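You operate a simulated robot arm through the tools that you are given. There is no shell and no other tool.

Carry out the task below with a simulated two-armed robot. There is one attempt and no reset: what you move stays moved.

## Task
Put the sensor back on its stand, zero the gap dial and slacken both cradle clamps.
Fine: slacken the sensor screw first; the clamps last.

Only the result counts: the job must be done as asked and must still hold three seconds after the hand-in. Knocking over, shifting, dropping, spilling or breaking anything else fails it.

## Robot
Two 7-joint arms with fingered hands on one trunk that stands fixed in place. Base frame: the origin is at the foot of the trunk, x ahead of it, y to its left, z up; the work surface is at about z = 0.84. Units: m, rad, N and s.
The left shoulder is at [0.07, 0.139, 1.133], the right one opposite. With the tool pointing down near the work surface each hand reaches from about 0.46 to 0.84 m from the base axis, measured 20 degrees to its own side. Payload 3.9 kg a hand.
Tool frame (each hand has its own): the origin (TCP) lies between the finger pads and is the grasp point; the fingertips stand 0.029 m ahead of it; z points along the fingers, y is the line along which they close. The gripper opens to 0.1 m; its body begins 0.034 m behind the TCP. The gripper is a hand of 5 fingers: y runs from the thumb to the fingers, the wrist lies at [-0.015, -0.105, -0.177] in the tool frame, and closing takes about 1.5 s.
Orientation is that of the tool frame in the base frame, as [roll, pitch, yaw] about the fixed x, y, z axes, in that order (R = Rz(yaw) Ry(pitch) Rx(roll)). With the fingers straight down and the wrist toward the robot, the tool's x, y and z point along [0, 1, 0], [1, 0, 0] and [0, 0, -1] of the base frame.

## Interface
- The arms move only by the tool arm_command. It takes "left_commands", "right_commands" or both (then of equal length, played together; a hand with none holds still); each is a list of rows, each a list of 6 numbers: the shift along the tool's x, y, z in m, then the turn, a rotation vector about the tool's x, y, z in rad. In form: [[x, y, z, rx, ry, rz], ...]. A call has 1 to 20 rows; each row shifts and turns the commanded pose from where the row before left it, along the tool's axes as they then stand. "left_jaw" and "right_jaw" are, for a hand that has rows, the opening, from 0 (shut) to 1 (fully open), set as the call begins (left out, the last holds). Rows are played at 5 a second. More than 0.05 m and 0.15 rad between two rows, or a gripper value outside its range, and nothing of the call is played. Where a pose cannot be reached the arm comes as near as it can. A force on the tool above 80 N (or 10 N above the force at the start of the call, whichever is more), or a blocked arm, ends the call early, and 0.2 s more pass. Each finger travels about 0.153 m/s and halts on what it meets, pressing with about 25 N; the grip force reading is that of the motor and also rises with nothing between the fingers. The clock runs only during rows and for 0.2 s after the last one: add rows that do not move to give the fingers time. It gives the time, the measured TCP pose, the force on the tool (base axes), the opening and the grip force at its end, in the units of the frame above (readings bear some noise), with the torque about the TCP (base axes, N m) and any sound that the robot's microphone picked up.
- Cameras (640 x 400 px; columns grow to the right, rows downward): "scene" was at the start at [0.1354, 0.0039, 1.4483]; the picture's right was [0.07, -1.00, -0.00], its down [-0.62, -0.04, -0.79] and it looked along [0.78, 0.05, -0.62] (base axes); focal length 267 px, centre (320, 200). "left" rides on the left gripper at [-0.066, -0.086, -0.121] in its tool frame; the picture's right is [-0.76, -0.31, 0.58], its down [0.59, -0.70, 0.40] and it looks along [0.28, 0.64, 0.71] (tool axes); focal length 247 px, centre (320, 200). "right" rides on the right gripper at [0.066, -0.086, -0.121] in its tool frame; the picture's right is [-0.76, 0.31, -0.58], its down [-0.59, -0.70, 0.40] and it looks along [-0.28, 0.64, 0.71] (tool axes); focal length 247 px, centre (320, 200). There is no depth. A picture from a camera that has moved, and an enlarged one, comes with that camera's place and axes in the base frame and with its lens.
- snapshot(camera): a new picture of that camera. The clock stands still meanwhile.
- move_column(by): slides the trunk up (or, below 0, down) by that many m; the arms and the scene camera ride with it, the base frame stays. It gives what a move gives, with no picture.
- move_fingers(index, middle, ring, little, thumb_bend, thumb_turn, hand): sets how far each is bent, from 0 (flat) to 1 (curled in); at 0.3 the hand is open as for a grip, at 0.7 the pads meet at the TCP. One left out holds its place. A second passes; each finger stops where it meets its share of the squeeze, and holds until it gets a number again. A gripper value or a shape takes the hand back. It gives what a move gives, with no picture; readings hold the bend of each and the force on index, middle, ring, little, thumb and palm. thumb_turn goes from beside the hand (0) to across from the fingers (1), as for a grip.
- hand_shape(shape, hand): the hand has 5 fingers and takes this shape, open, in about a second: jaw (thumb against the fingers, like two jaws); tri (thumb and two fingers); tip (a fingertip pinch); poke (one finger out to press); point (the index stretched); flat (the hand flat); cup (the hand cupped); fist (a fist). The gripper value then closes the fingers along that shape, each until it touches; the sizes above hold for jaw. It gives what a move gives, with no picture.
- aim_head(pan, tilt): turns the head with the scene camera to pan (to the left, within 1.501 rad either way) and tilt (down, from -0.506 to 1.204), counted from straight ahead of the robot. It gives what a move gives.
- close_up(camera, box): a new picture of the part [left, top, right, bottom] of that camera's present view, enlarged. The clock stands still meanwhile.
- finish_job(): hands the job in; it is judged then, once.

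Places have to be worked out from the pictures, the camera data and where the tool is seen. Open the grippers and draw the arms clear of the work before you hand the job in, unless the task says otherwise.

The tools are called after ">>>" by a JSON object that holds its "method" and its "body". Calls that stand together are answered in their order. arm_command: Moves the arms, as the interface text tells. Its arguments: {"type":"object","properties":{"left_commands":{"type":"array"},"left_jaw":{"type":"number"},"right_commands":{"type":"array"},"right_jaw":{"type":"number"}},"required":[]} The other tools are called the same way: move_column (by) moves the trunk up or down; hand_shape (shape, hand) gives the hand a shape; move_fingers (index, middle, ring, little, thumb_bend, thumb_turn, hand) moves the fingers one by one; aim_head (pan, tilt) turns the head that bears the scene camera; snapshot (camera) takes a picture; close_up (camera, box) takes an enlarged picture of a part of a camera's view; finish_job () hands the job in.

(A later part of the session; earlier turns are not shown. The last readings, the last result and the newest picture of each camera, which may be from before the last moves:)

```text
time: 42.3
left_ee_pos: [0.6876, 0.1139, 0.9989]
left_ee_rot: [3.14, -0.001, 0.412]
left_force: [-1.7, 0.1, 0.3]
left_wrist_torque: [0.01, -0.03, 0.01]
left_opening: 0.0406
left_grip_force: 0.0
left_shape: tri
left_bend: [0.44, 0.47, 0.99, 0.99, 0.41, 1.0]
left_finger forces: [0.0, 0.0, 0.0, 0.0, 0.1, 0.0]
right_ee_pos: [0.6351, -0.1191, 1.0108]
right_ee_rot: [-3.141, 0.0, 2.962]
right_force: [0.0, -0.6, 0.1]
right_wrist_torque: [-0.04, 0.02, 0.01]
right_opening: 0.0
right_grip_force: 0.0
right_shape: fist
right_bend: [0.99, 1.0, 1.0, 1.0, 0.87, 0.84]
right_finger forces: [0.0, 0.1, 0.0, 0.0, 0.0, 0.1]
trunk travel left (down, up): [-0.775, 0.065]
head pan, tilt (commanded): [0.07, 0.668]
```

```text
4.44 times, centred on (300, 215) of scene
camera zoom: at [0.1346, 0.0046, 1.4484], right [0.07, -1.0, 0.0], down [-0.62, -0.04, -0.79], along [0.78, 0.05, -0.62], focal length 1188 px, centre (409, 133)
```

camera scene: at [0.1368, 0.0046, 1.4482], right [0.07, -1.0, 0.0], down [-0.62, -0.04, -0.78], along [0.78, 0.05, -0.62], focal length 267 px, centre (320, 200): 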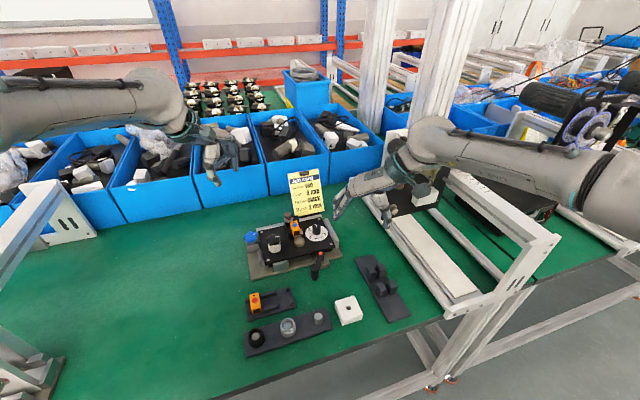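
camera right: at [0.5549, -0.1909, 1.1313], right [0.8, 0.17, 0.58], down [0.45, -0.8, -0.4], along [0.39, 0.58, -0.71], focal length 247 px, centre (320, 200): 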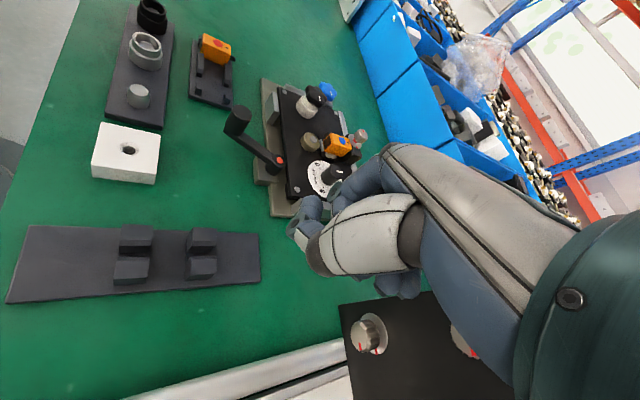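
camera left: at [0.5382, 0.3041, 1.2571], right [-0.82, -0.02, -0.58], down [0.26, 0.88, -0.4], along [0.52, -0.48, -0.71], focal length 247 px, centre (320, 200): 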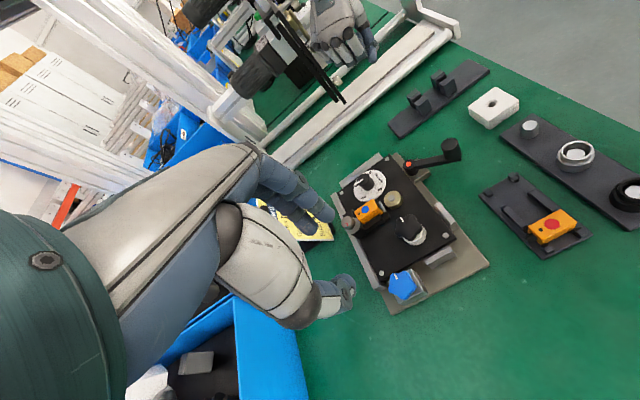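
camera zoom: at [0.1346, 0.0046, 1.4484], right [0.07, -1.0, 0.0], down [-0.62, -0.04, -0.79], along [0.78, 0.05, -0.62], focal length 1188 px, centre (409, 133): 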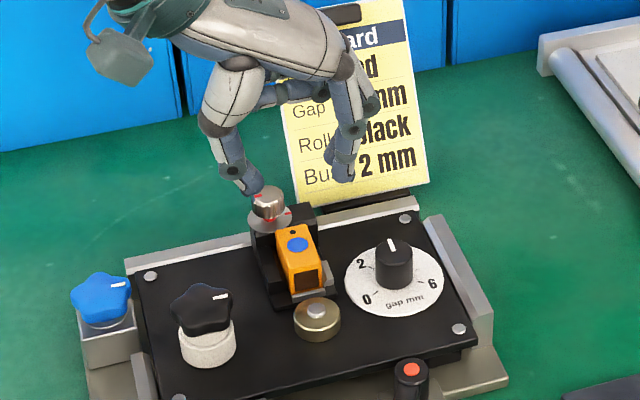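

TCP sits over the sensor's centre line with orientation within about 2°. Index lies at x≈-11 mm and middle at +9 mm, so both will meet the sensor's flank. I descend in steps.

>>> {"method": "arm_command", "body": {"left_commands": [[0, 0, 0.02, 0, 0, 0], [0, 0, 0.02, 0, 0, 0], [0, 0, 0.02, 0, 0, 0], [0, 0, 0.006, 0, 0, 0], [0, 0, 0, 0, 0, 0]]}}

>>> {"method": "close_up", "body": {"camera": "left", "box": [240, 160, 440, 290]}}

>>> {"method": "close_up", "body": {"camera": "right", "box": [300, 100, 400, 180]}}

>>> {"method": "close_up", "body": {"camera": "scene", "box": [260, 190, 340, 250]}}

```text
time: 43.5
left_ee_pos: [0.6884, 0.1115, 0.9314]
left_ee_rot: [3.141, -0.002, 0.411]
left_force: [0.0, 0.4, -0.4]
left_wrist_torque: [-0.03, -0.03, 0.01]
left_opening: 0.04
left_grip_force: 0.1
left_shape: tri
left_bend: [0.44, 0.47, 0.99, 0.99, 0.41, 1.0]
left_finger forces: [0.0, 0.0, 0.1, 0.1, 0.1, 0.0]
right_ee_pos: [0.6354, -0.1187, 1.0116]
right_ee_rot: [-3.141, -0.001, 2.962]
right_force: [-0.2, 0.2, 0.4]
right_wrist_torque: [0.04, -0.02, 0.01]
right_opening: 0.0001
right_grip_force: 0.0
right_shape: fist
right_bend: [0.99, 1.0, 1.0, 1.0, 0.87, 0.84]
right_finger forces: [0.0, 0.0, 0.1, 0.1, 0.0, 0.0]
trunk travel left (down, up): [-0.775, 0.065]
head pan, tilt (commanded): [0.07, 0.668]
```

```text
3.08 times, centred on (340, 225) of left
camera zoom: at [0.5947, 0.1645, 1.054], right [-0.82, -0.02, -0.58], down [0.26, 0.88, -0.4], along [0.52, -0.47, -0.71], focal length 760 px, centre (258, 123)
```

zoom: 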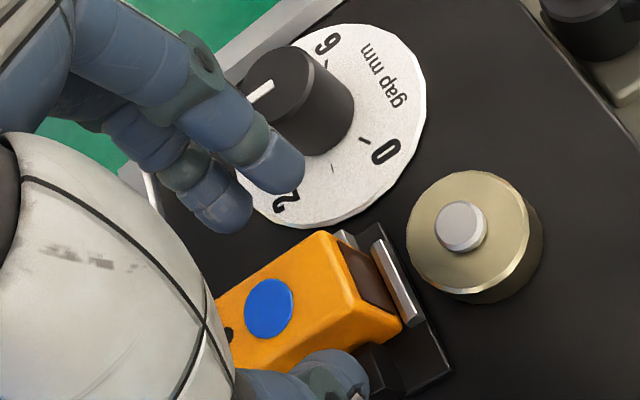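

```text
5.00 times, centred on (350, 140) of right
camera zoom: at [0.5551, -0.191, 1.1311], right [0.8, 0.17, 0.58], down [0.45, -0.8, -0.4], along [0.39, 0.58, -0.71], focal length 1235 px, centre (170, 500)
```

zoom: 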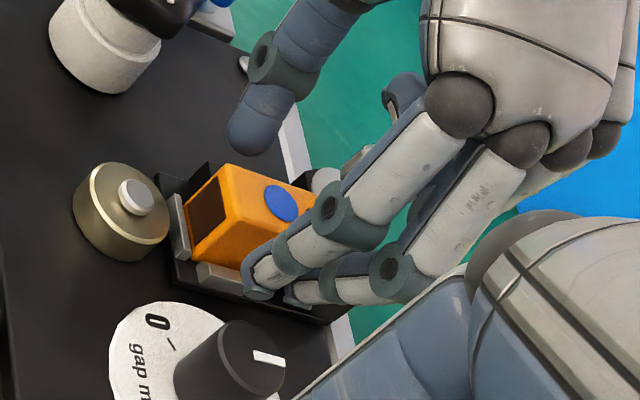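

```text
6.67 times, centred on (300, 220) of scene
camera zoom: at [0.1353, 0.0039, 1.4483], right [0.07, -1.0, 0.0], down [-0.62, -0.04, -0.79], along [0.78, 0.05, -0.62], focal length 1782 px, centre (453, 67)
```

zoom: 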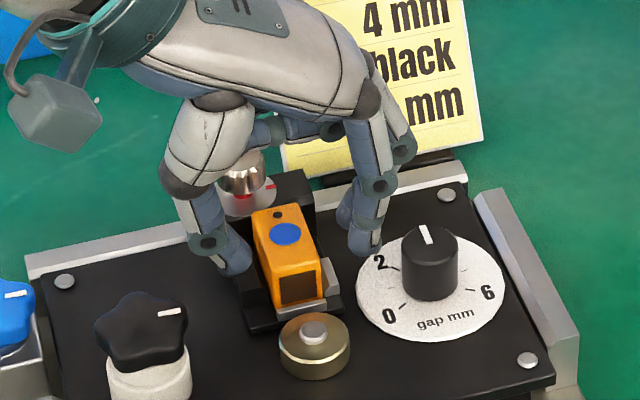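

No contact yet. I lower another 7 mm and check for touch before closing.

>>> {"method": "arm_command", "body": {"left_commands": [[0, 0, 0.0035, 0, 0, 0], [0, 0, 0.0035, 0, 0, 0], [0, 0, 0, 0, 0, 0]]}}

>>> {"method": "close_up", "body": {"camera": "scene", "box": [260, 190, 340, 250]}}

>>> {"method": "close_up", "body": {"camera": "right", "box": [300, 100, 400, 180]}}

```text
time: 44.3
left_ee_pos: [0.6882, 0.1119, 0.9254]
left_ee_rot: [3.141, 0.0, 0.412]
left_force: [0.6, 0.7, 0.2]
left_wrist_torque: [0.01, 0.02, 0.03]
left_opening: 0.0403
left_grip_force: 0.0
left_shape: tri
left_bend: [0.44, 0.47, 0.99, 0.99, 0.41, 1.0]
left_finger forces: [0.1, 0.0, 0.1, 0.0, 0.1, 0.1]
right_ee_pos: [0.635, -0.1185, 1.0117]
right_ee_rot: [3.14, 0.0, 2.964]
right_force: [0.1, 0.0, -0.1]
right_wrist_torque: [0.0, -0.05, 0.04]
right_opening: 0.0001
right_grip_force: 0.0
right_shape: fist
right_bend: [0.99, 1.0, 1.0, 1.0, 0.87, 0.84]
right_finger forces: [0.0, 0.1, 0.0, 0.0, 0.0, 0.0]
trunk travel left (down, up): [-0.775, 0.065]
head pan, tilt (commanded): [0.07, 0.668]
```

```text
6.67 times, centred on (300, 220) of scene
camera zoom: at [0.1354, 0.0039, 1.4483], right [0.07, -1.0, 0.0], down [-0.62, -0.04, -0.79], along [0.78, 0.05, -0.62], focal length 1782 px, centre (453, 67)
```

zoom: 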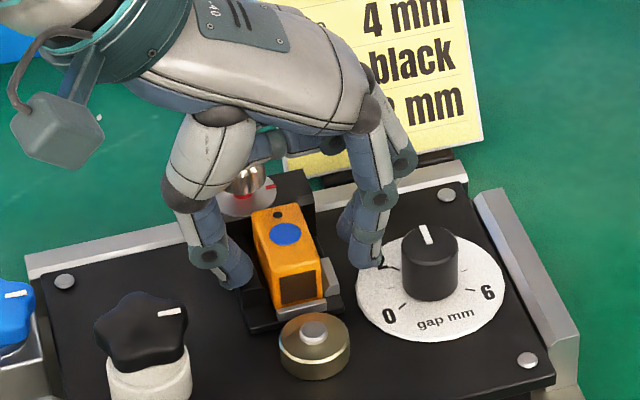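

```text
5.00 times, centred on (350, 140) of right
camera zoom: at [0.5551, -0.191, 1.1311], right [0.8, 0.17, 0.58], down [0.45, -0.8, -0.4], along [0.39, 0.58, -0.71], focal length 1235 px, centre (170, 500)
```

zoom: 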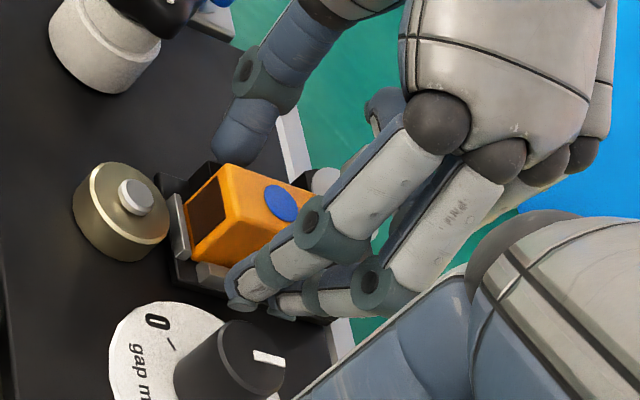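

Still no contact. I close on the sensor.

>>> {"method": "arm_command", "body": {"left_commands": [[0, 0, 0, 0, 0, 0], [0, 0, 0, 0, 0, 0], [0, 0, 0, 0, 0, 0], [0, 0, 0, 0, 0, 0], [0, 0, 0, 0, 0, 0]], "left_jaw": 0.0}}

>>> {"method": "close_up", "body": {"camera": "scene", "box": [260, 190, 340, 250]}}

>>> {"method": "close_up", "body": {"camera": "right", "box": [300, 100, 400, 180]}}

>>> {"method": "close_up", "body": {"camera": "left", "box": [240, 160, 440, 290]}}

```text
time: 45.5
left_ee_pos: [0.6888, 0.1115, 0.9246]
left_ee_rot: [-3.141, 0.0, 0.411]
left_force: [0.5, 0.9, 0.1]
left_wrist_torque: [0.02, 0.04, 0.01]
left_opening: 0.0177
left_grip_force: 25.1
left_shape: tri
left_bend: [0.65, 0.62, 1.0, 1.0, 0.5, 1.0]
left_finger forces: [10.9, 11.0, 0.0, 0.0, 22.6, 0.1]
right_ee_pos: [0.6339, -0.1188, 1.0103]
right_ee_rot: [3.14, 0.0, 2.963]
right_force: [0.8, 0.5, -0.3]
right_wrist_torque: [0.05, 0.01, 0.0]
right_opening: 0.0
right_grip_force: 0.1
right_shape: fist
right_bend: [0.99, 1.0, 1.0, 1.0, 0.87, 0.84]
right_finger forces: [0.1, 0.0, 0.1, 0.0, 0.0, 0.0]
trunk travel left (down, up): [-0.775, 0.065]
head pan, tilt (commanded): [0.07, 0.668]
```

```text
6.67 times, centred on (300, 220) of scene
camera zoom: at [0.1355, 0.0041, 1.4483], right [0.07, -1.0, 0.0], down [-0.62, -0.04, -0.79], along [0.78, 0.05, -0.62], focal length 1782 px, centre (453, 67)
```

zoom: 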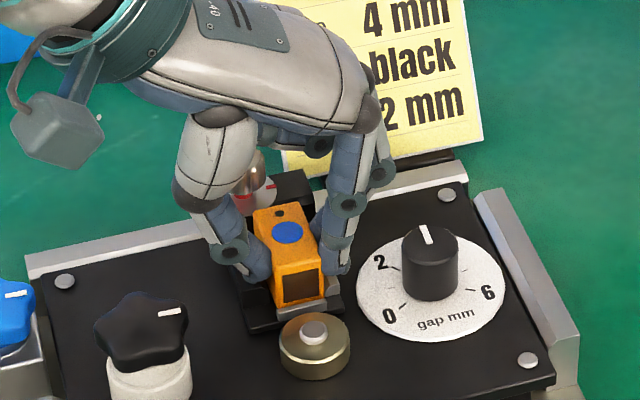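

```text
5.00 times, centred on (350, 140) of right
camera zoom: at [0.5552, -0.1908, 1.1311], right [0.8, 0.17, 0.58], down [0.45, -0.8, -0.4], along [0.39, 0.58, -0.71], focal length 1235 px, centre (170, 500)
```

zoom: 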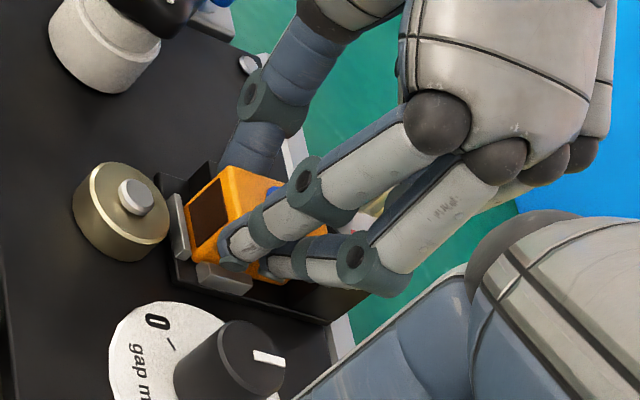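

```text
3.08 times, centred on (340, 225) of left
camera zoom: at [0.5945, 0.1648, 1.0467], right [-0.82, -0.02, -0.58], down [0.26, 0.88, -0.4], along [0.52, -0.47, -0.71], focal length 760 px, centre (258, 123)
```

zoom: 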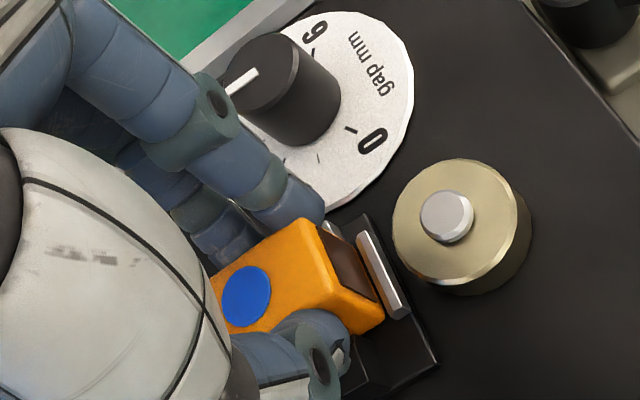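

The three fingers hold the sensor evenly (11 + 11 N against 22.6 N). I lift gently 8 mm to see if it comes free.

>>> {"method": "arm_command", "body": {"left_commands": [[0, 0, -0.003, 0, 0, 0], [0, 0, -0.005, 0, 0, 0], [0, 0, 0, 0, 0, 0]]}}

>>> {"method": "close_up", "body": {"camera": "scene", "box": [260, 190, 340, 250]}}

>>> {"method": "close_up", "body": {"camera": "right", "box": [300, 100, 400, 180]}}

```text
time: 46.3
left_ee_pos: [0.6891, 0.1118, 0.9351]
left_ee_rot: [3.141, 0.0, 0.413]
left_force: [0.2, -0.6, 0.2]
left_wrist_torque: [0.02, 0.03, 0.0]
left_opening: 0.017
left_grip_force: 25.3
left_shape: tri
left_bend: [0.65, 0.62, 1.0, 1.0, 0.5, 1.0]
left_finger forces: [11.1, 11.2, 0.1, 0.0, 22.4, 0.0]
right_ee_pos: [0.6352, -0.1184, 1.0095]
right_ee_rot: [3.138, -0.001, 2.962]
right_force: [0.6, 1.0, 0.7]
right_wrist_torque: [0.02, 0.0, 0.0]
right_opening: 0.0001
right_grip_force: 0.2
right_shape: fist
right_bend: [0.99, 1.0, 1.0, 1.0, 0.87, 0.84]
right_finger forces: [0.0, 0.0, 0.1, 0.0, 0.1, 0.1]
trunk travel left (down, up): [-0.775, 0.065]
head pan, tilt (commanded): [0.07, 0.668]
```

```text
6.67 times, centred on (300, 220) of scene
camera zoom: at [0.1356, 0.004, 1.4483], right [0.07, -1.0, 0.0], down [-0.62, -0.04, -0.79], along [0.78, 0.05, -0.62], focal length 1782 px, centre (453, 67)
```

zoom: 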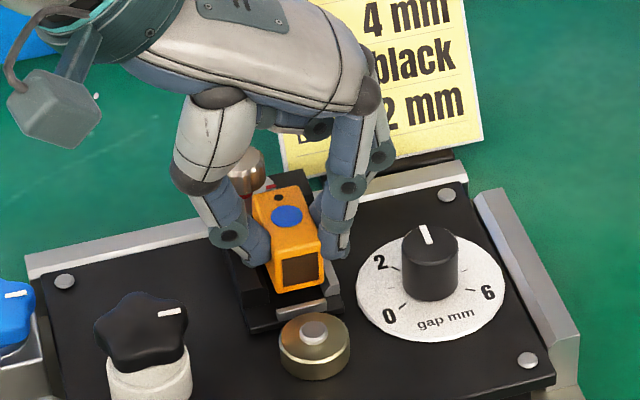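

```text
5.00 times, centred on (350, 140) of right
camera zoom: at [0.5553, -0.1909, 1.131], right [0.8, 0.17, 0.58], down [0.45, -0.8, -0.4], along [0.39, 0.58, -0.71], focal length 1235 px, centre (170, 500)
```

zoom: 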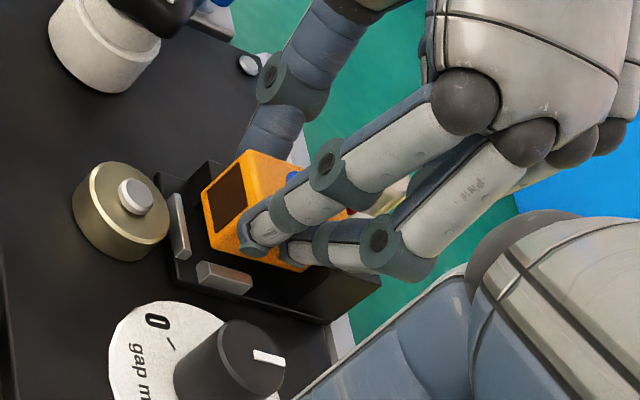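

The sensor came up freely with no force. I lift it straight up to about z = 1.0.

>>> {"method": "arm_command", "body": {"left_commands": [[0, 0, -0.01, 0, 0, 0], [0, 0, -0.02, 0, 0, 0], [0, 0, -0.02, 0, 0, 0], [0, 0, -0.02, 0, 0, 0], [0, 0, 0, 0, 0, 0]]}}

>>> {"method": "snapshot", "body": {"camera": "scene"}}

>>> {"method": "close_up", "body": {"camera": "left", "box": [240, 160, 440, 290]}}

>>> {"method": "snapshot", "body": {"camera": "right"}}

```text
time: 47.5
left_ee_pos: [0.6911, 0.1115, 1.0041]
left_ee_rot: [-3.141, -0.001, 0.413]
left_force: [0.0, 1.0, 0.9]
left_wrist_torque: [0.01, 0.0, 0.01]
left_opening: 0.0175
left_grip_force: 25.6
left_shape: tri
left_bend: [0.65, 0.62, 1.0, 1.0, 0.5, 1.0]
left_finger forces: [11.2, 11.2, 0.0, 0.0, 22.4, 0.0]
right_ee_pos: [0.6358, -0.1191, 1.0106]
right_ee_rot: [3.141, 0.0, 2.962]
right_force: [1.1, 0.4, 0.0]
right_wrist_torque: [0.01, 0.0, -0.02]
right_opening: 0.0
right_grip_force: 0.0
right_shape: fist
right_bend: [0.99, 1.0, 1.0, 1.0, 0.87, 0.84]
right_finger forces: [0.0, 0.1, 0.0, 0.1, 0.0, 0.0]
trunk travel left (down, up): [-0.775, 0.065]
head pan, tilt (commanded): [0.07, 0.668]
```

```text
taken
camera scene: at [0.1358, 0.0041, 1.4483], right [0.07, -1.0, 0.0], down [-0.62, -0.04, -0.79], along [0.78, 0.05, -0.62], focal length 267 px, centre (320, 200)
```

scene: 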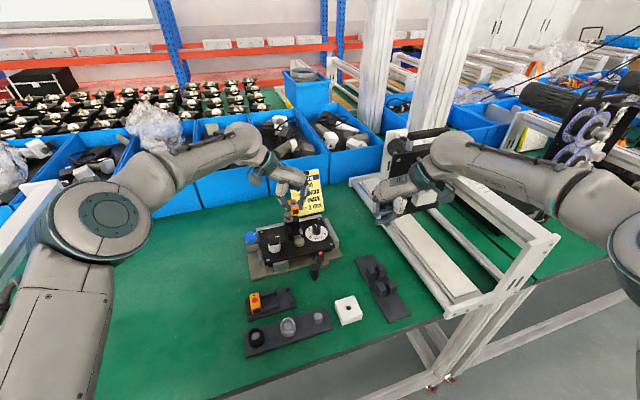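

```text
3.08 times, centred on (340, 225) of left
camera zoom: at [0.5956, 0.1647, 1.1257], right [-0.82, -0.02, -0.58], down [0.26, 0.88, -0.4], along [0.52, -0.47, -0.71], focal length 760 px, centre (258, 123)
```

zoom: 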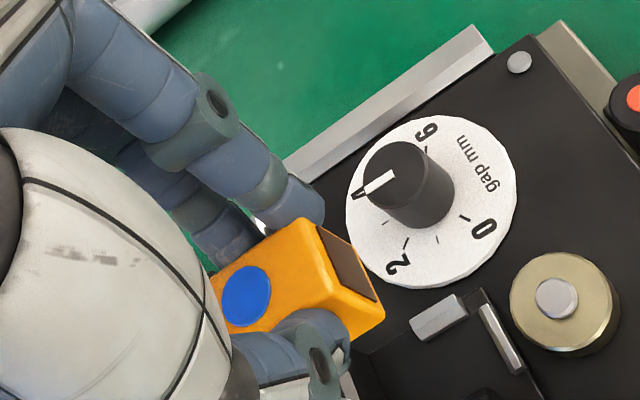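

```text
taken
camera right: at [0.5555, -0.1908, 1.1309], right [0.8, 0.17, 0.58], down [0.45, -0.8, -0.4], along [0.39, 0.58, -0.71], focal length 247 px, centre (320, 200)
```

right: 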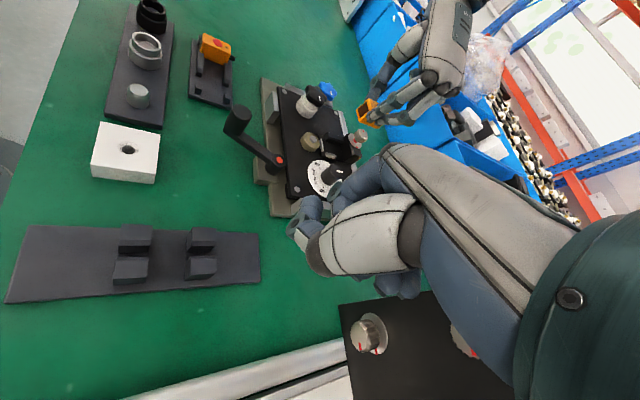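

The sensor is out and held. I zoom in to measure how it sits in the hand and to get precise stand geometry from the fixed cameras.

>>> {"method": "close_up", "body": {"camera": "left", "box": [290, 210, 390, 275]}}

>>> {"method": "close_up", "body": {"camera": "scene", "box": [240, 280, 310, 325]}}

>>> {"method": "close_up", "body": {"camera": "right", "box": [180, 25, 250, 115]}}

>>> {"method": "close_up", "body": {"camera": "scene", "box": [265, 165, 335, 225]}}

>>> {"method": "close_up", "body": {"camera": "right", "box": [330, 70, 420, 150]}}

```text
6.15 times, centred on (340, 242) of left
camera zoom: at [0.5956, 0.1647, 1.1257], right [-0.82, -0.02, -0.58], down [0.26, 0.88, -0.4], along [0.52, -0.47, -0.71], focal length 1520 px, centre (197, -62)
```

zoom: 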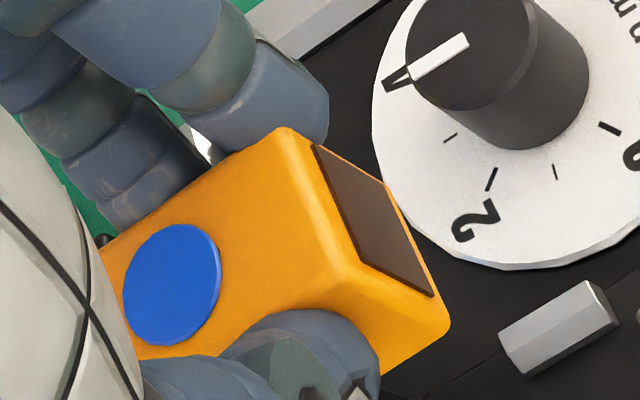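

```text
8.89 times, centred on (275, 302) of scene
camera zoom: at [0.1358, 0.0041, 1.4483], right [0.07, -1.0, 0.0], down [-0.62, -0.04, -0.79], along [0.78, 0.05, -0.62], focal length 2376 px, centre (720, -711)
```

zoom: 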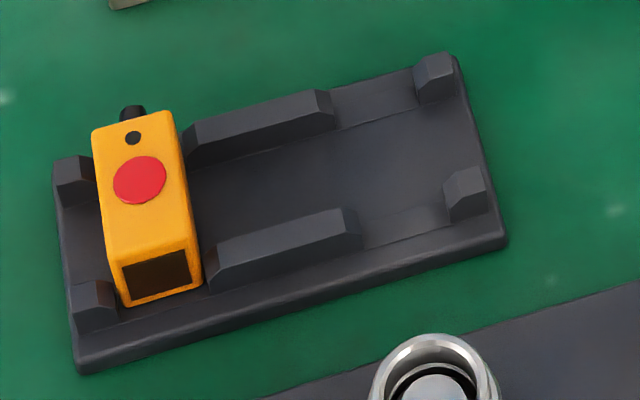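

```text
4.44 times, centred on (215, 70) of right
camera zoom: at [0.5555, -0.1908, 1.1309], right [0.8, 0.17, 0.58], down [0.45, -0.8, -0.4], along [0.39, 0.58, -0.71], focal length 1098 px, centre (787, 778)
```

zoom: 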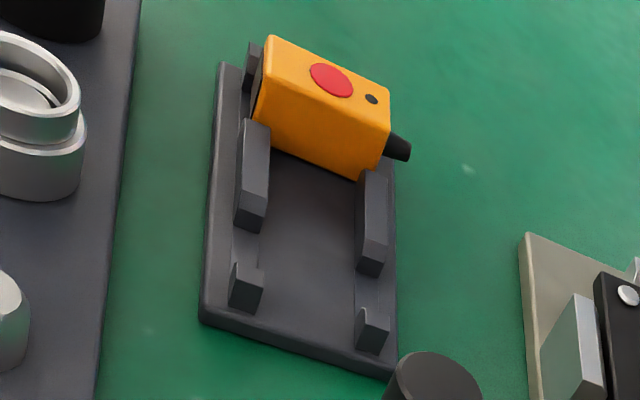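

```text
6.67 times, centred on (300, 195) of scene
camera zoom: at [0.1358, 0.0041, 1.4483], right [0.07, -1.0, 0.0], down [-0.62, -0.04, -0.79], along [0.78, 0.05, -0.62], focal length 1782 px, centre (453, 233)
```

zoom: 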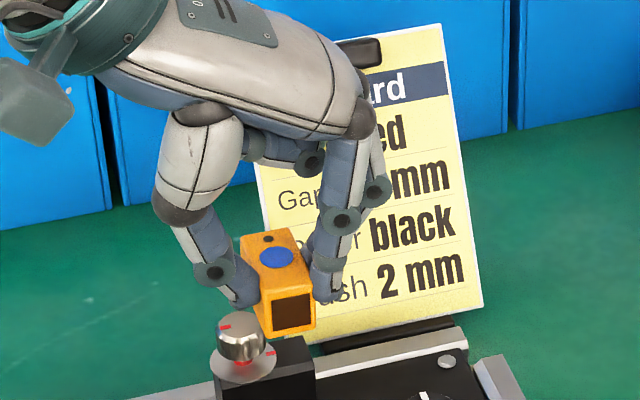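

```text
5.00 times, centred on (375, 110) of right
camera zoom: at [0.5555, -0.1908, 1.1309], right [0.8, 0.17, 0.58], down [0.45, -0.8, -0.4], along [0.39, 0.58, -0.71], focal length 1235 px, centre (45, 650)
```

zoom: 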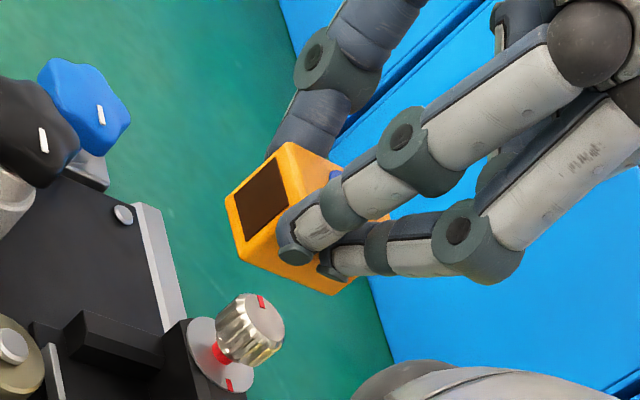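

The sensor hangs level, its dot about (+7, −2.6) mm from the TCP in tool axes. Both fixed views give the free slot's centre line at the same place; matching the red sensor's depth, the blue dot should end at about (0.495, 0.1215), yaw 0.38, top z≈0.875. I carry it over at z≈1.0.

>>> {"method": "arm_command", "body": {"left_commands": [[-0.0304, -0.0142, 0, 0, 0, 0.004], [-0.0304, -0.0142, 0, 0, 0, 0.004], [-0.0304, -0.0142, 0, 0, 0, 0.004], [-0.0304, -0.0142, 0, 0, 0, 0.004], [-0.0304, -0.0142, 0, 0, 0, 0.004], [-0.0304, -0.0142, 0, 0, 0, 0.003], [0, 0, 0, 0, 0, 0]]}}

>>> {"method": "snapshot", "body": {"camera": "scene"}}

>>> {"method": "snapshot", "body": {"camera": "right"}}

>>> {"method": "snapshot", "body": {"camera": "left"}}

```text
time: 49.1
left_ee_pos: [0.4873, 0.1182, 1.0027]
left_ee_rot: [-3.14, -0.001, 0.388]
left_force: [-0.1, -0.5, -0.3]
left_wrist_torque: [-0.03, 0.01, 0.01]
left_opening: 0.0171
left_grip_force: 24.8
left_shape: tri
left_bend: [0.65, 0.62, 1.0, 1.0, 0.5, 1.0]
left_finger forces: [11.2, 11.2, 0.0, 0.0, 22.3, 0.0]
right_ee_pos: [0.6353, -0.1191, 1.01]
right_ee_rot: [3.141, -0.001, 2.961]
right_force: [0.6, 0.2, -0.7]
right_wrist_torque: [0.0, 0.01, -0.02]
right_opening: 0.0001
right_grip_force: 0.0
right_shape: fist
right_bend: [0.99, 1.0, 1.0, 1.0, 0.87, 0.84]
right_finger forces: [0.0, 0.1, 0.0, 0.0, 0.0, 0.1]
trunk travel left (down, up): [-0.775, 0.065]
head pan, tilt (commanded): [0.07, 0.668]
```

```text
taken
camera scene: at [0.1365, 0.0038, 1.4482], right [0.07, -1.0, 0.0], down [-0.62, -0.04, -0.78], along [0.78, 0.05, -0.62], focal length 267 px, centre (320, 200)
```

scene: 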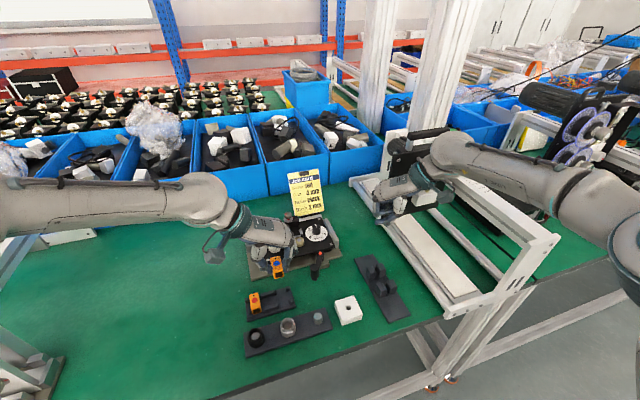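

```text
taken
camera right: at [0.556, -0.1911, 1.1306], right [0.8, 0.17, 0.58], down [0.45, -0.8, -0.4], along [0.39, 0.58, -0.71], focal length 247 px, centre (320, 200)
```

right: 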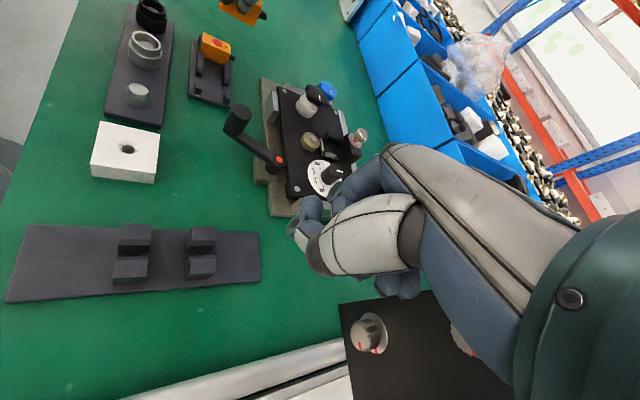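

```text
taken
camera left: at [0.3942, 0.1732, 1.1246], right [-0.82, 0.0, -0.58], down [0.28, 0.87, -0.4], along [0.51, -0.49, -0.71], focal length 247 px, centre (320, 200)
```

left: 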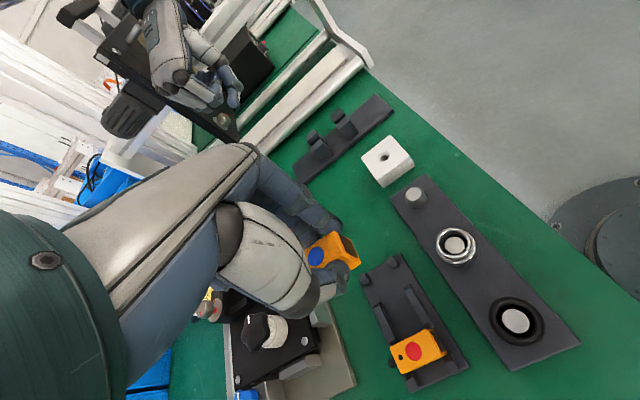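

The sensor is above the stand. I lower to z≈0.945 (sensor bottom still well above the rails) and compare with the slot.

>>> {"method": "arm_command", "body": {"left_commands": [[0, 0, 0.02, 0, 0, 0], [0, 0, 0.02, 0, 0, 0], [0, 0, 0.017, 0, 0, 0], [0, 0, 0, 0, 0, 0], [0, 0, 0, 0, 0, 0]]}}

>>> {"method": "close_up", "body": {"camera": "scene", "box": [230, 255, 330, 325]}}

>>> {"method": "close_up", "body": {"camera": "right", "box": [180, 0, 270, 115]}}

>>> {"method": "close_up", "body": {"camera": "left", "box": [290, 210, 450, 320]}}

```text
time: 50.3
left_ee_pos: [0.4873, 0.1173, 0.9469]
left_ee_rot: [3.141, 0.0, 0.39]
left_force: [0.2, -0.3, -0.3]
left_wrist_torque: [-0.01, 0.01, 0.01]
left_opening: 0.0171
left_grip_force: 25.2
left_shape: tri
left_bend: [0.65, 0.62, 1.0, 1.0, 0.5, 1.0]
left_finger forces: [11.3, 11.2, 0.0, 0.0, 22.3, 0.0]
right_ee_pos: [0.6353, -0.1191, 1.0106]
right_ee_rot: [3.138, 0.0, 2.961]
right_force: [1.1, 0.8, 0.2]
right_wrist_torque: [-0.02, 0.01, -0.03]
right_opening: 0.0001
right_grip_force: 0.1
right_shape: fist
right_bend: [0.99, 1.0, 1.0, 1.0, 0.87, 0.84]
right_finger forces: [0.1, 0.1, 0.0, 0.0, 0.2, 0.0]
trunk travel left (down, up): [-0.775, 0.065]
head pan, tilt (commanded): [0.07, 0.668]
```

```text
5.71 times, centred on (280, 290) of scene
camera zoom: at [0.1356, 0.004, 1.4483], right [0.07, -1.0, 0.0], down [-0.62, -0.04, -0.79], along [0.78, 0.05, -0.62], focal length 1527 px, centre (549, -314)
```

zoom: 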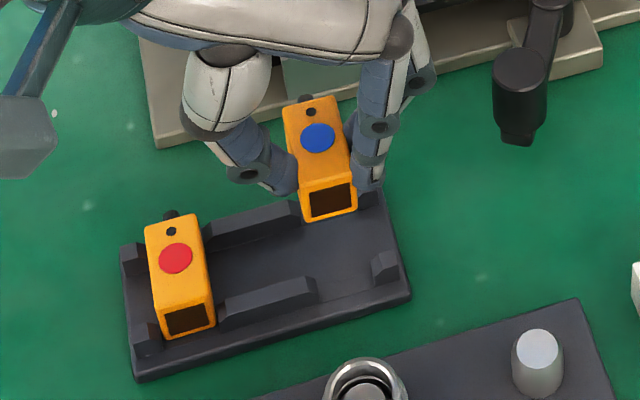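

```text
3.48 times, centred on (225, 58) of right
camera zoom: at [0.5552, -0.1909, 1.131], right [0.8, 0.17, 0.58], down [0.45, -0.8, -0.4], along [0.39, 0.58, -0.71], focal length 859 px, centre (650, 696)
```

zoom: 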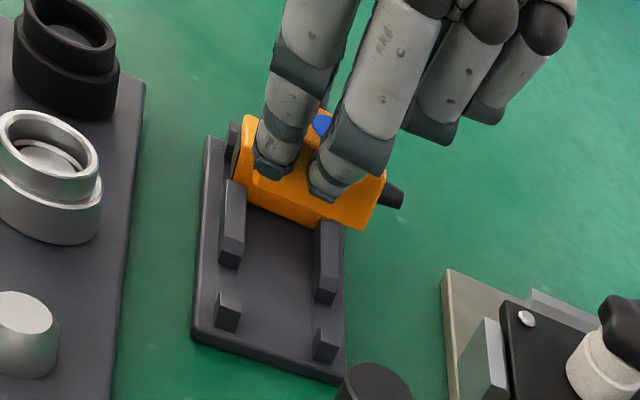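

```text
3.64 times, centred on (370, 265) of left
camera zoom: at [0.3941, 0.1724, 1.0681], right [-0.82, 0.0, -0.58], down [0.28, 0.87, -0.4], along [0.51, -0.49, -0.71], focal length 898 px, centre (138, -36)
```

zoom: 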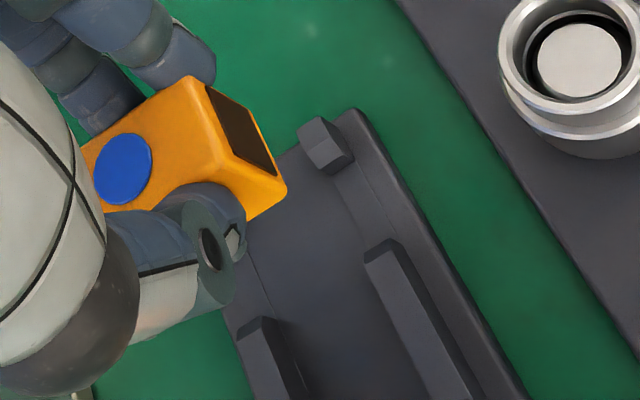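

In the scene view the blue dot's lateral position matches the slot centre within about 0.3 mm; it needs about 2 mm further back and a hair of yaw. I correct and lower to just above the rails.

>>> {"method": "arm_command", "body": {"left_commands": [[0.002, 0, 0.012, 0, 0, -0.012], [0, 0, 0.012, 0, 0, 0], [0, 0, 0.012, 0, 0, 0], [0, 0, 0, 0, 0, 0], [0, 0, 0, 0, 0, 0]]}}

>>> {"method": "close_up", "body": {"camera": "scene", "box": [240, 270, 310, 325]}}

>>> {"method": "close_up", "body": {"camera": "right", "box": [180, 25, 250, 115]}}

>>> {"method": "close_up", "body": {"camera": "left", "box": [290, 210, 410, 290]}}

```text
time: 51.5
left_ee_pos: [0.4898, 0.1186, 0.9103]
left_ee_rot: [-3.141, -0.001, 0.402]
left_force: [-0.2, 0.5, -0.6]
left_wrist_torque: [-0.03, 0.05, 0.0]
left_opening: 0.0173
left_grip_force: 25.2
left_shape: tri
left_bend: [0.65, 0.62, 1.0, 1.0, 0.5, 1.0]
left_finger forces: [11.2, 11.1, 0.0, 0.2, 22.3, 0.0]
right_ee_pos: [0.6348, -0.1189, 1.0108]
right_ee_rot: [3.14, 0.0, 2.961]
right_force: [0.1, 0.8, -0.6]
right_wrist_torque: [-0.01, 0.01, 0.0]
right_opening: 0.0
right_grip_force: 0.0
right_shape: fist
right_bend: [0.99, 1.0, 1.0, 1.0, 0.87, 0.84]
right_finger forces: [0.0, 0.1, 0.0, 0.0, 0.0, 0.1]
trunk travel left (down, up): [-0.775, 0.065]
head pan, tilt (commanded): [0.07, 0.668]
```

```text
7.27 times, centred on (275, 298) of scene
camera zoom: at [0.1355, 0.004, 1.4483], right [0.07, -1.0, 0.0], down [-0.62, -0.04, -0.79], along [0.78, 0.05, -0.62], focal length 1944 px, centre (647, -509)
```

zoom: 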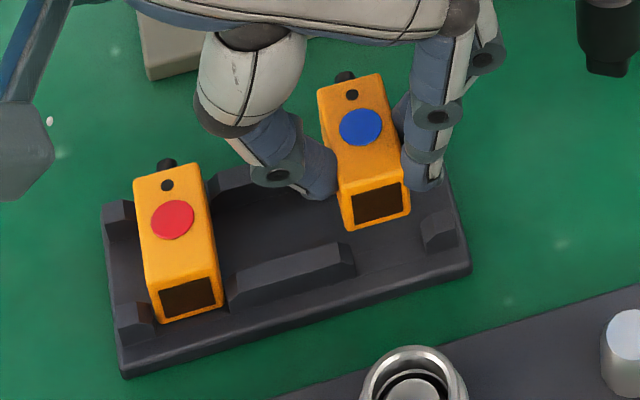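

```text
4.44 times, centred on (215, 70) of right
camera zoom: at [0.5552, -0.1909, 1.1311], right [0.8, 0.17, 0.58], down [0.45, -0.8, -0.4], along [0.39, 0.58, -0.71], focal length 1098 px, centre (787, 778)
```

zoom: 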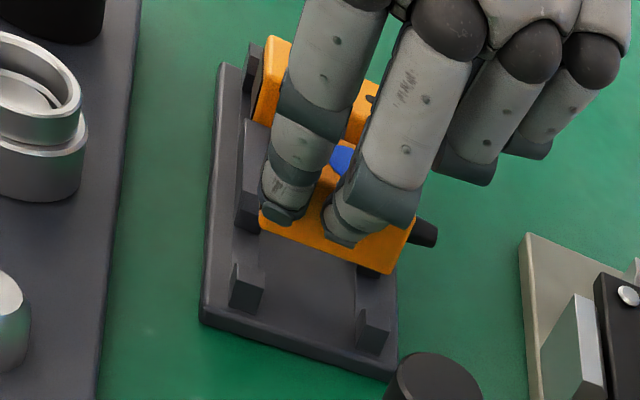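

```text
5.00 times, centred on (350, 250) of left
camera zoom: at [0.3958, 0.1726, 1.0319], right [-0.82, -0.01, -0.58], down [0.27, 0.88, -0.4], along [0.51, -0.48, -0.71], focal length 1235 px, centre (170, -50)
```

zoom: 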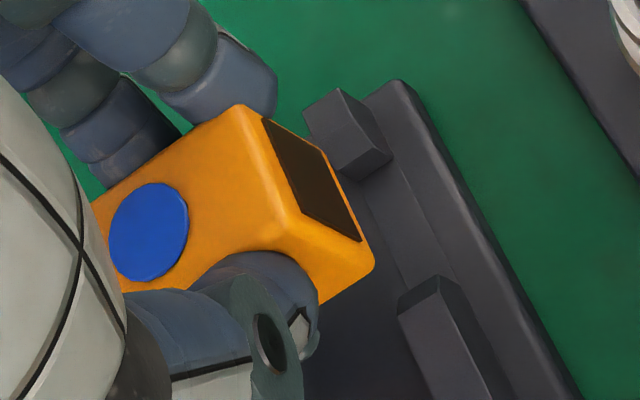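

Dot is now at (0.4956, 0.1222) against a target of about (0.495, 0.1217) – within half a millimetre. I lower gently into the slot, watching the force.

>>> {"method": "arm_command", "body": {"left_commands": [[0, 0.0004, 0.004, 0, 0, 0], [0, 0, 0.004, 0, 0, 0], [0, 0, 0.003, 0, 0, 0], [0, 0, 0, 0, 0, 0]]}}

>>> {"method": "close_up", "body": {"camera": "scene", "box": [240, 270, 310, 325]}}

>>> {"method": "close_up", "body": {"camera": "left", "box": [290, 210, 410, 290]}}

```text
time: 52.5
left_ee_pos: [0.4907, 0.1188, 0.9005]
left_ee_rot: [-3.141, 0.001, 0.401]
left_force: [0.7, 0.5, -0.6]
left_wrist_torque: [-0.02, -0.02, 0.02]
left_opening: 0.0175
left_grip_force: 25.1
left_shape: tri
left_bend: [0.65, 0.62, 1.0, 1.0, 0.5, 1.0]
left_finger forces: [11.2, 11.1, 0.1, 0.1, 22.2, 0.0]
right_ee_pos: [0.6336, -0.1188, 1.0106]
right_ee_rot: [3.139, -0.001, 2.963]
right_force: [-0.1, -0.3, 0.1]
right_wrist_torque: [0.0, -0.04, 0.03]
right_opening: 0.0
right_grip_force: 0.0
right_shape: fist
right_bend: [0.99, 1.0, 1.0, 1.0, 0.87, 0.84]
right_finger forces: [0.0, 0.0, 0.0, 0.0, 0.0, 0.1]
trunk travel left (down, up): [-0.775, 0.065]
head pan, tilt (commanded): [0.07, 0.668]
```

```text
7.27 times, centred on (275, 298) of scene
camera zoom: at [0.1355, 0.0039, 1.4483], right [0.07, -1.0, 0.0], down [-0.62, -0.04, -0.79], along [0.78, 0.05, -0.62], focal length 1944 px, centre (647, -509)
```

zoom: 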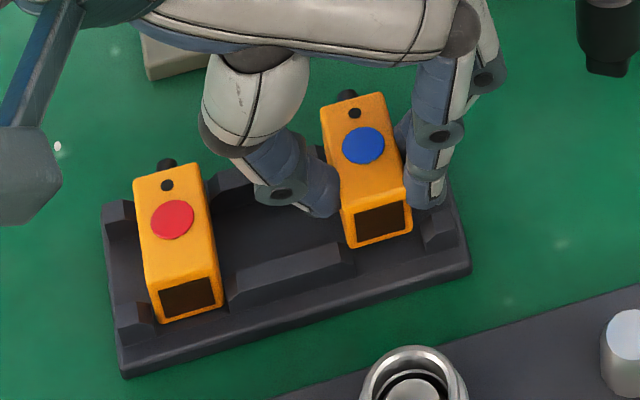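

```text
5.00 times, centred on (350, 250) of left
camera zoom: at [0.3959, 0.1727, 1.0213], right [-0.82, -0.01, -0.58], down [0.27, 0.88, -0.4], along [0.51, -0.48, -0.71], focal length 1235 px, centre (170, -50)
```

zoom: 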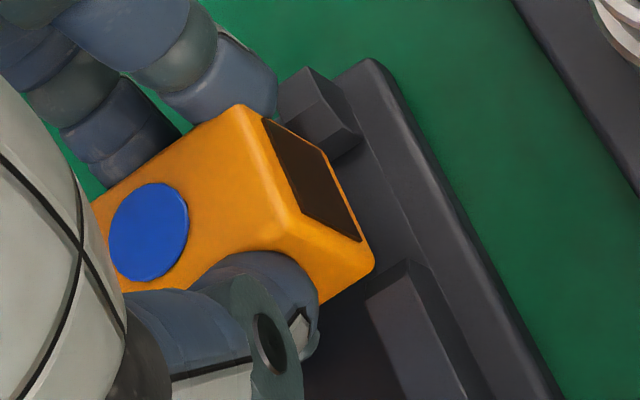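

No contact so far. A 0.6 mm nudge to the right and on down in small steps.

>>> {"method": "arm_command", "body": {"left_commands": [[0, 0.0006, 0.002, 0, 0, 0], [0, 0, 0.002, 0, 0, 0], [0, 0, 0.002, 0, 0, 0], [0, 0, 0, 0, 0, 0]]}}

>>> {"method": "close_up", "body": {"camera": "scene", "box": [240, 270, 310, 325]}}

>>> {"method": "close_up", "body": {"camera": "right", "box": [190, 45, 250, 115]}}

```text
time: 53.5
left_ee_pos: [0.49, 0.1186, 0.8941]
left_ee_rot: [3.141, 0.002, 0.403]
left_force: [0.5, -1.9, 1.3]
left_wrist_torque: [-0.08, -0.05, 0.0]
left_opening: 0.0174
left_grip_force: 24.8
left_shape: tri
left_bend: [0.64, 0.62, 1.0, 1.0, 0.5, 1.0]
left_finger forces: [11.6, 12.9, 0.0, 0.0, 22.2, 0.0]
right_ee_pos: [0.6343, -0.1191, 1.0106]
right_ee_rot: [3.139, 0.0, 2.963]
right_force: [-0.2, 0.7, 0.3]
right_wrist_torque: [-0.03, 0.01, -0.01]
right_opening: 0.0
right_grip_force: 0.0
right_shape: fist
right_bend: [0.99, 1.0, 1.0, 1.0, 0.87, 0.84]
right_finger forces: [0.0, 0.1, 0.1, 0.1, 0.0, 0.0]
trunk travel left (down, up): [-0.775, 0.065]
head pan, tilt (commanded): [0.07, 0.668]
```

```text
7.27 times, centred on (275, 298) of scene
camera zoom: at [0.1356, 0.0035, 1.4483], right [0.07, -1.0, 0.0], down [-0.62, -0.04, -0.79], along [0.78, 0.05, -0.62], focal length 1944 px, centre (647, -509)
```

zoom: 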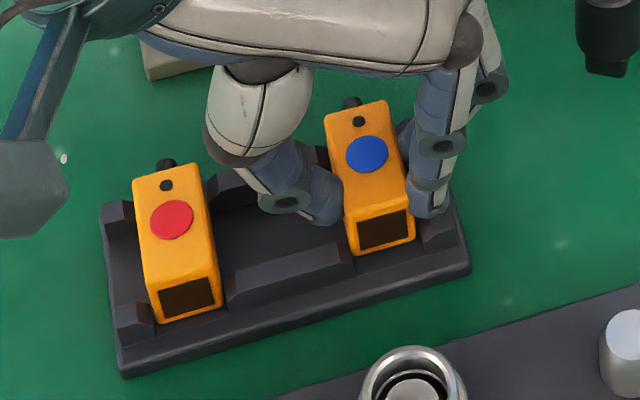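

```text
5.71 times, centred on (220, 80) of right
camera zoom: at [0.5553, -0.1913, 1.131], right [0.8, 0.17, 0.58], down [0.45, -0.8, -0.4], along [0.39, 0.58, -0.71], focal length 1411 px, centre (891, 886)
```

zoom: 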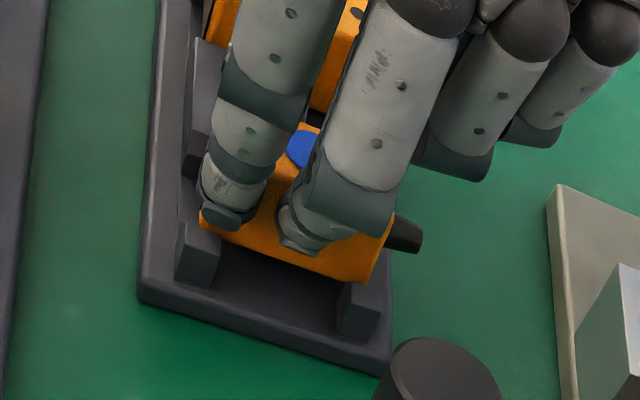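

Light contact forces (2 N) as it enters; the dot is at v≈−0.0724 against −0.072 – still centred. I continue down to the seat.

>>> {"method": "arm_command", "body": {"left_commands": [[0, 0, 0.0015, 0, 0, 0], [0, 0, 0.0015, 0, 0, 0], [0, 0, 0, 0, 0, 0]]}}

>>> {"method": "close_up", "body": {"camera": "scene", "box": [240, 270, 310, 325]}}

>>> {"method": "close_up", "body": {"camera": "right", "box": [190, 45, 250, 115]}}

```text
time: 54.3
left_ee_pos: [0.4899, 0.1177, 0.8902]
left_ee_rot: [3.141, 0.0, 0.401]
left_force: [1.3, -1.4, -0.2]
left_wrist_torque: [-0.1, -0.04, -0.06]
left_opening: 0.0174
left_grip_force: 25.0
left_shape: tri
left_bend: [0.64, 0.62, 1.0, 1.0, 0.5, 1.0]
left_finger forces: [11.7, 13.0, 0.0, 0.0, 22.1, 0.0]
right_ee_pos: [0.635, -0.1192, 1.0106]
right_ee_rot: [3.139, 0.001, 2.961]
right_force: [-0.7, 0.1, 0.1]
right_wrist_torque: [0.01, -0.03, -0.01]
right_opening: 0.0
right_grip_force: 0.0
right_shape: fist
right_bend: [0.99, 1.0, 1.0, 1.0, 0.87, 0.84]
right_finger forces: [0.0, 0.1, 0.0, 0.0, 0.0, 0.1]
trunk travel left (down, up): [-0.775, 0.065]
head pan, tilt (commanded): [0.07, 0.668]
```

```text
7.27 times, centred on (275, 298) of scene
camera zoom: at [0.1355, 0.0034, 1.4483], right [0.07, -1.0, 0.0], down [-0.62, -0.04, -0.79], along [0.78, 0.05, -0.62], focal length 1944 px, centre (647, -509)
```

zoom: 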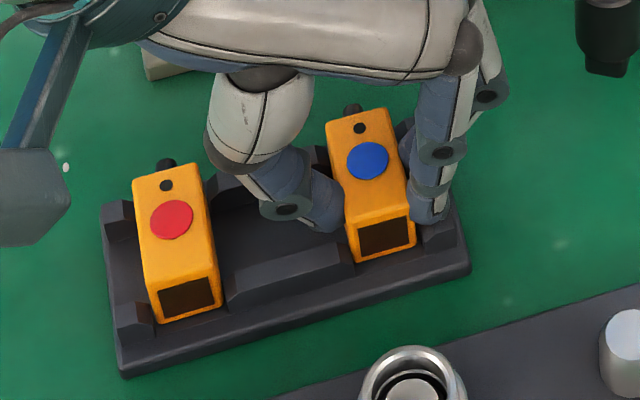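

```text
5.71 times, centred on (220, 80) of right
camera zoom: at [0.5552, -0.1914, 1.131], right [0.8, 0.17, 0.58], down [0.45, -0.8, -0.4], along [0.39, 0.58, -0.71], focal length 1411 px, centre (891, 886)
```

zoom: 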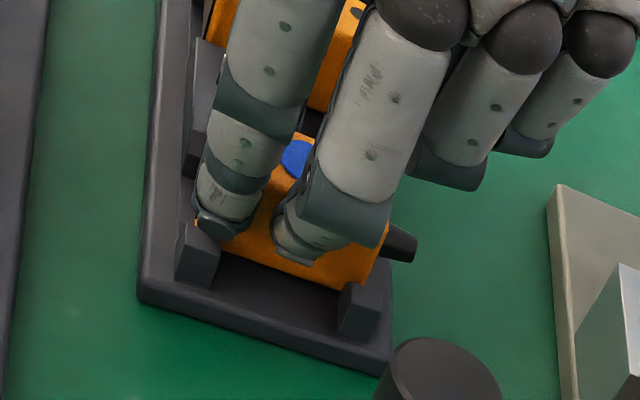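

Nearly seated – the dot appears about 1.5 mm above its expected final height. I lower 1 mm at a time.

>>> {"method": "arm_command", "body": {"left_commands": [[0, 0, 0.001, 0, 0, 0], [0, 0, 0.001, 0, 0, 0], [0, 0, 0, 0, 0, 0]]}}

>>> {"method": "close_up", "body": {"camera": "scene", "box": [240, 270, 310, 325]}}

>>> {"method": "close_up", "body": {"camera": "right", "box": [190, 45, 250, 115]}}

```text
time: 55.1
left_ee_pos: [0.4899, 0.1184, 0.8904]
left_ee_rot: [3.141, -0.001, 0.401]
left_force: [0.5, -0.2, 7.3]
left_wrist_torque: [-0.06, -0.04, 0.0]
left_opening: 0.0176
left_grip_force: 24.8
left_shape: tri
left_bend: [0.65, 0.62, 1.0, 1.0, 0.5, 1.0]
left_finger forces: [11.6, 12.9, 0.0, 0.0, 24.2, 0.0]
right_ee_pos: [0.6343, -0.1192, 1.011]
right_ee_rot: [3.14, -0.001, 2.962]
right_force: [-0.2, 0.4, 0.9]
right_wrist_torque: [0.02, -0.01, 0.0]
right_opening: 0.0
right_grip_force: 0.1
right_shape: fist
right_bend: [0.99, 1.0, 1.0, 1.0, 0.87, 0.84]
right_finger forces: [0.1, 0.1, 0.1, 0.1, 0.0, 0.1]
trunk travel left (down, up): [-0.775, 0.065]
head pan, tilt (commanded): [0.07, 0.668]
```

```text
7.27 times, centred on (275, 298) of scene
camera zoom: at [0.1346, 0.0037, 1.4485], right [0.07, -1.0, 0.0], down [-0.62, -0.04, -0.79], along [0.78, 0.05, -0.62], focal length 1944 px, centre (647, -509)
```

zoom: 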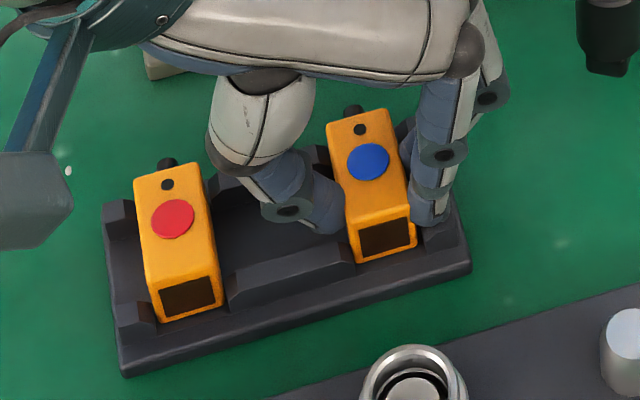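

```text
5.71 times, centred on (220, 80) of right
camera zoom: at [0.5545, -0.1911, 1.1315], right [0.8, 0.17, 0.58], down [0.45, -0.8, -0.4], along [0.39, 0.58, -0.71], focal length 1411 px, centre (891, 886)
```

zoom: 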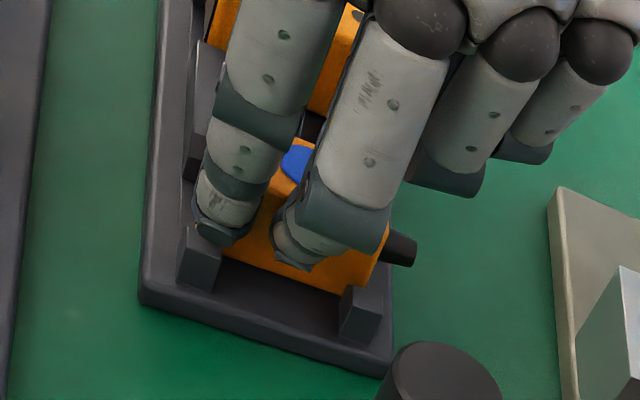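

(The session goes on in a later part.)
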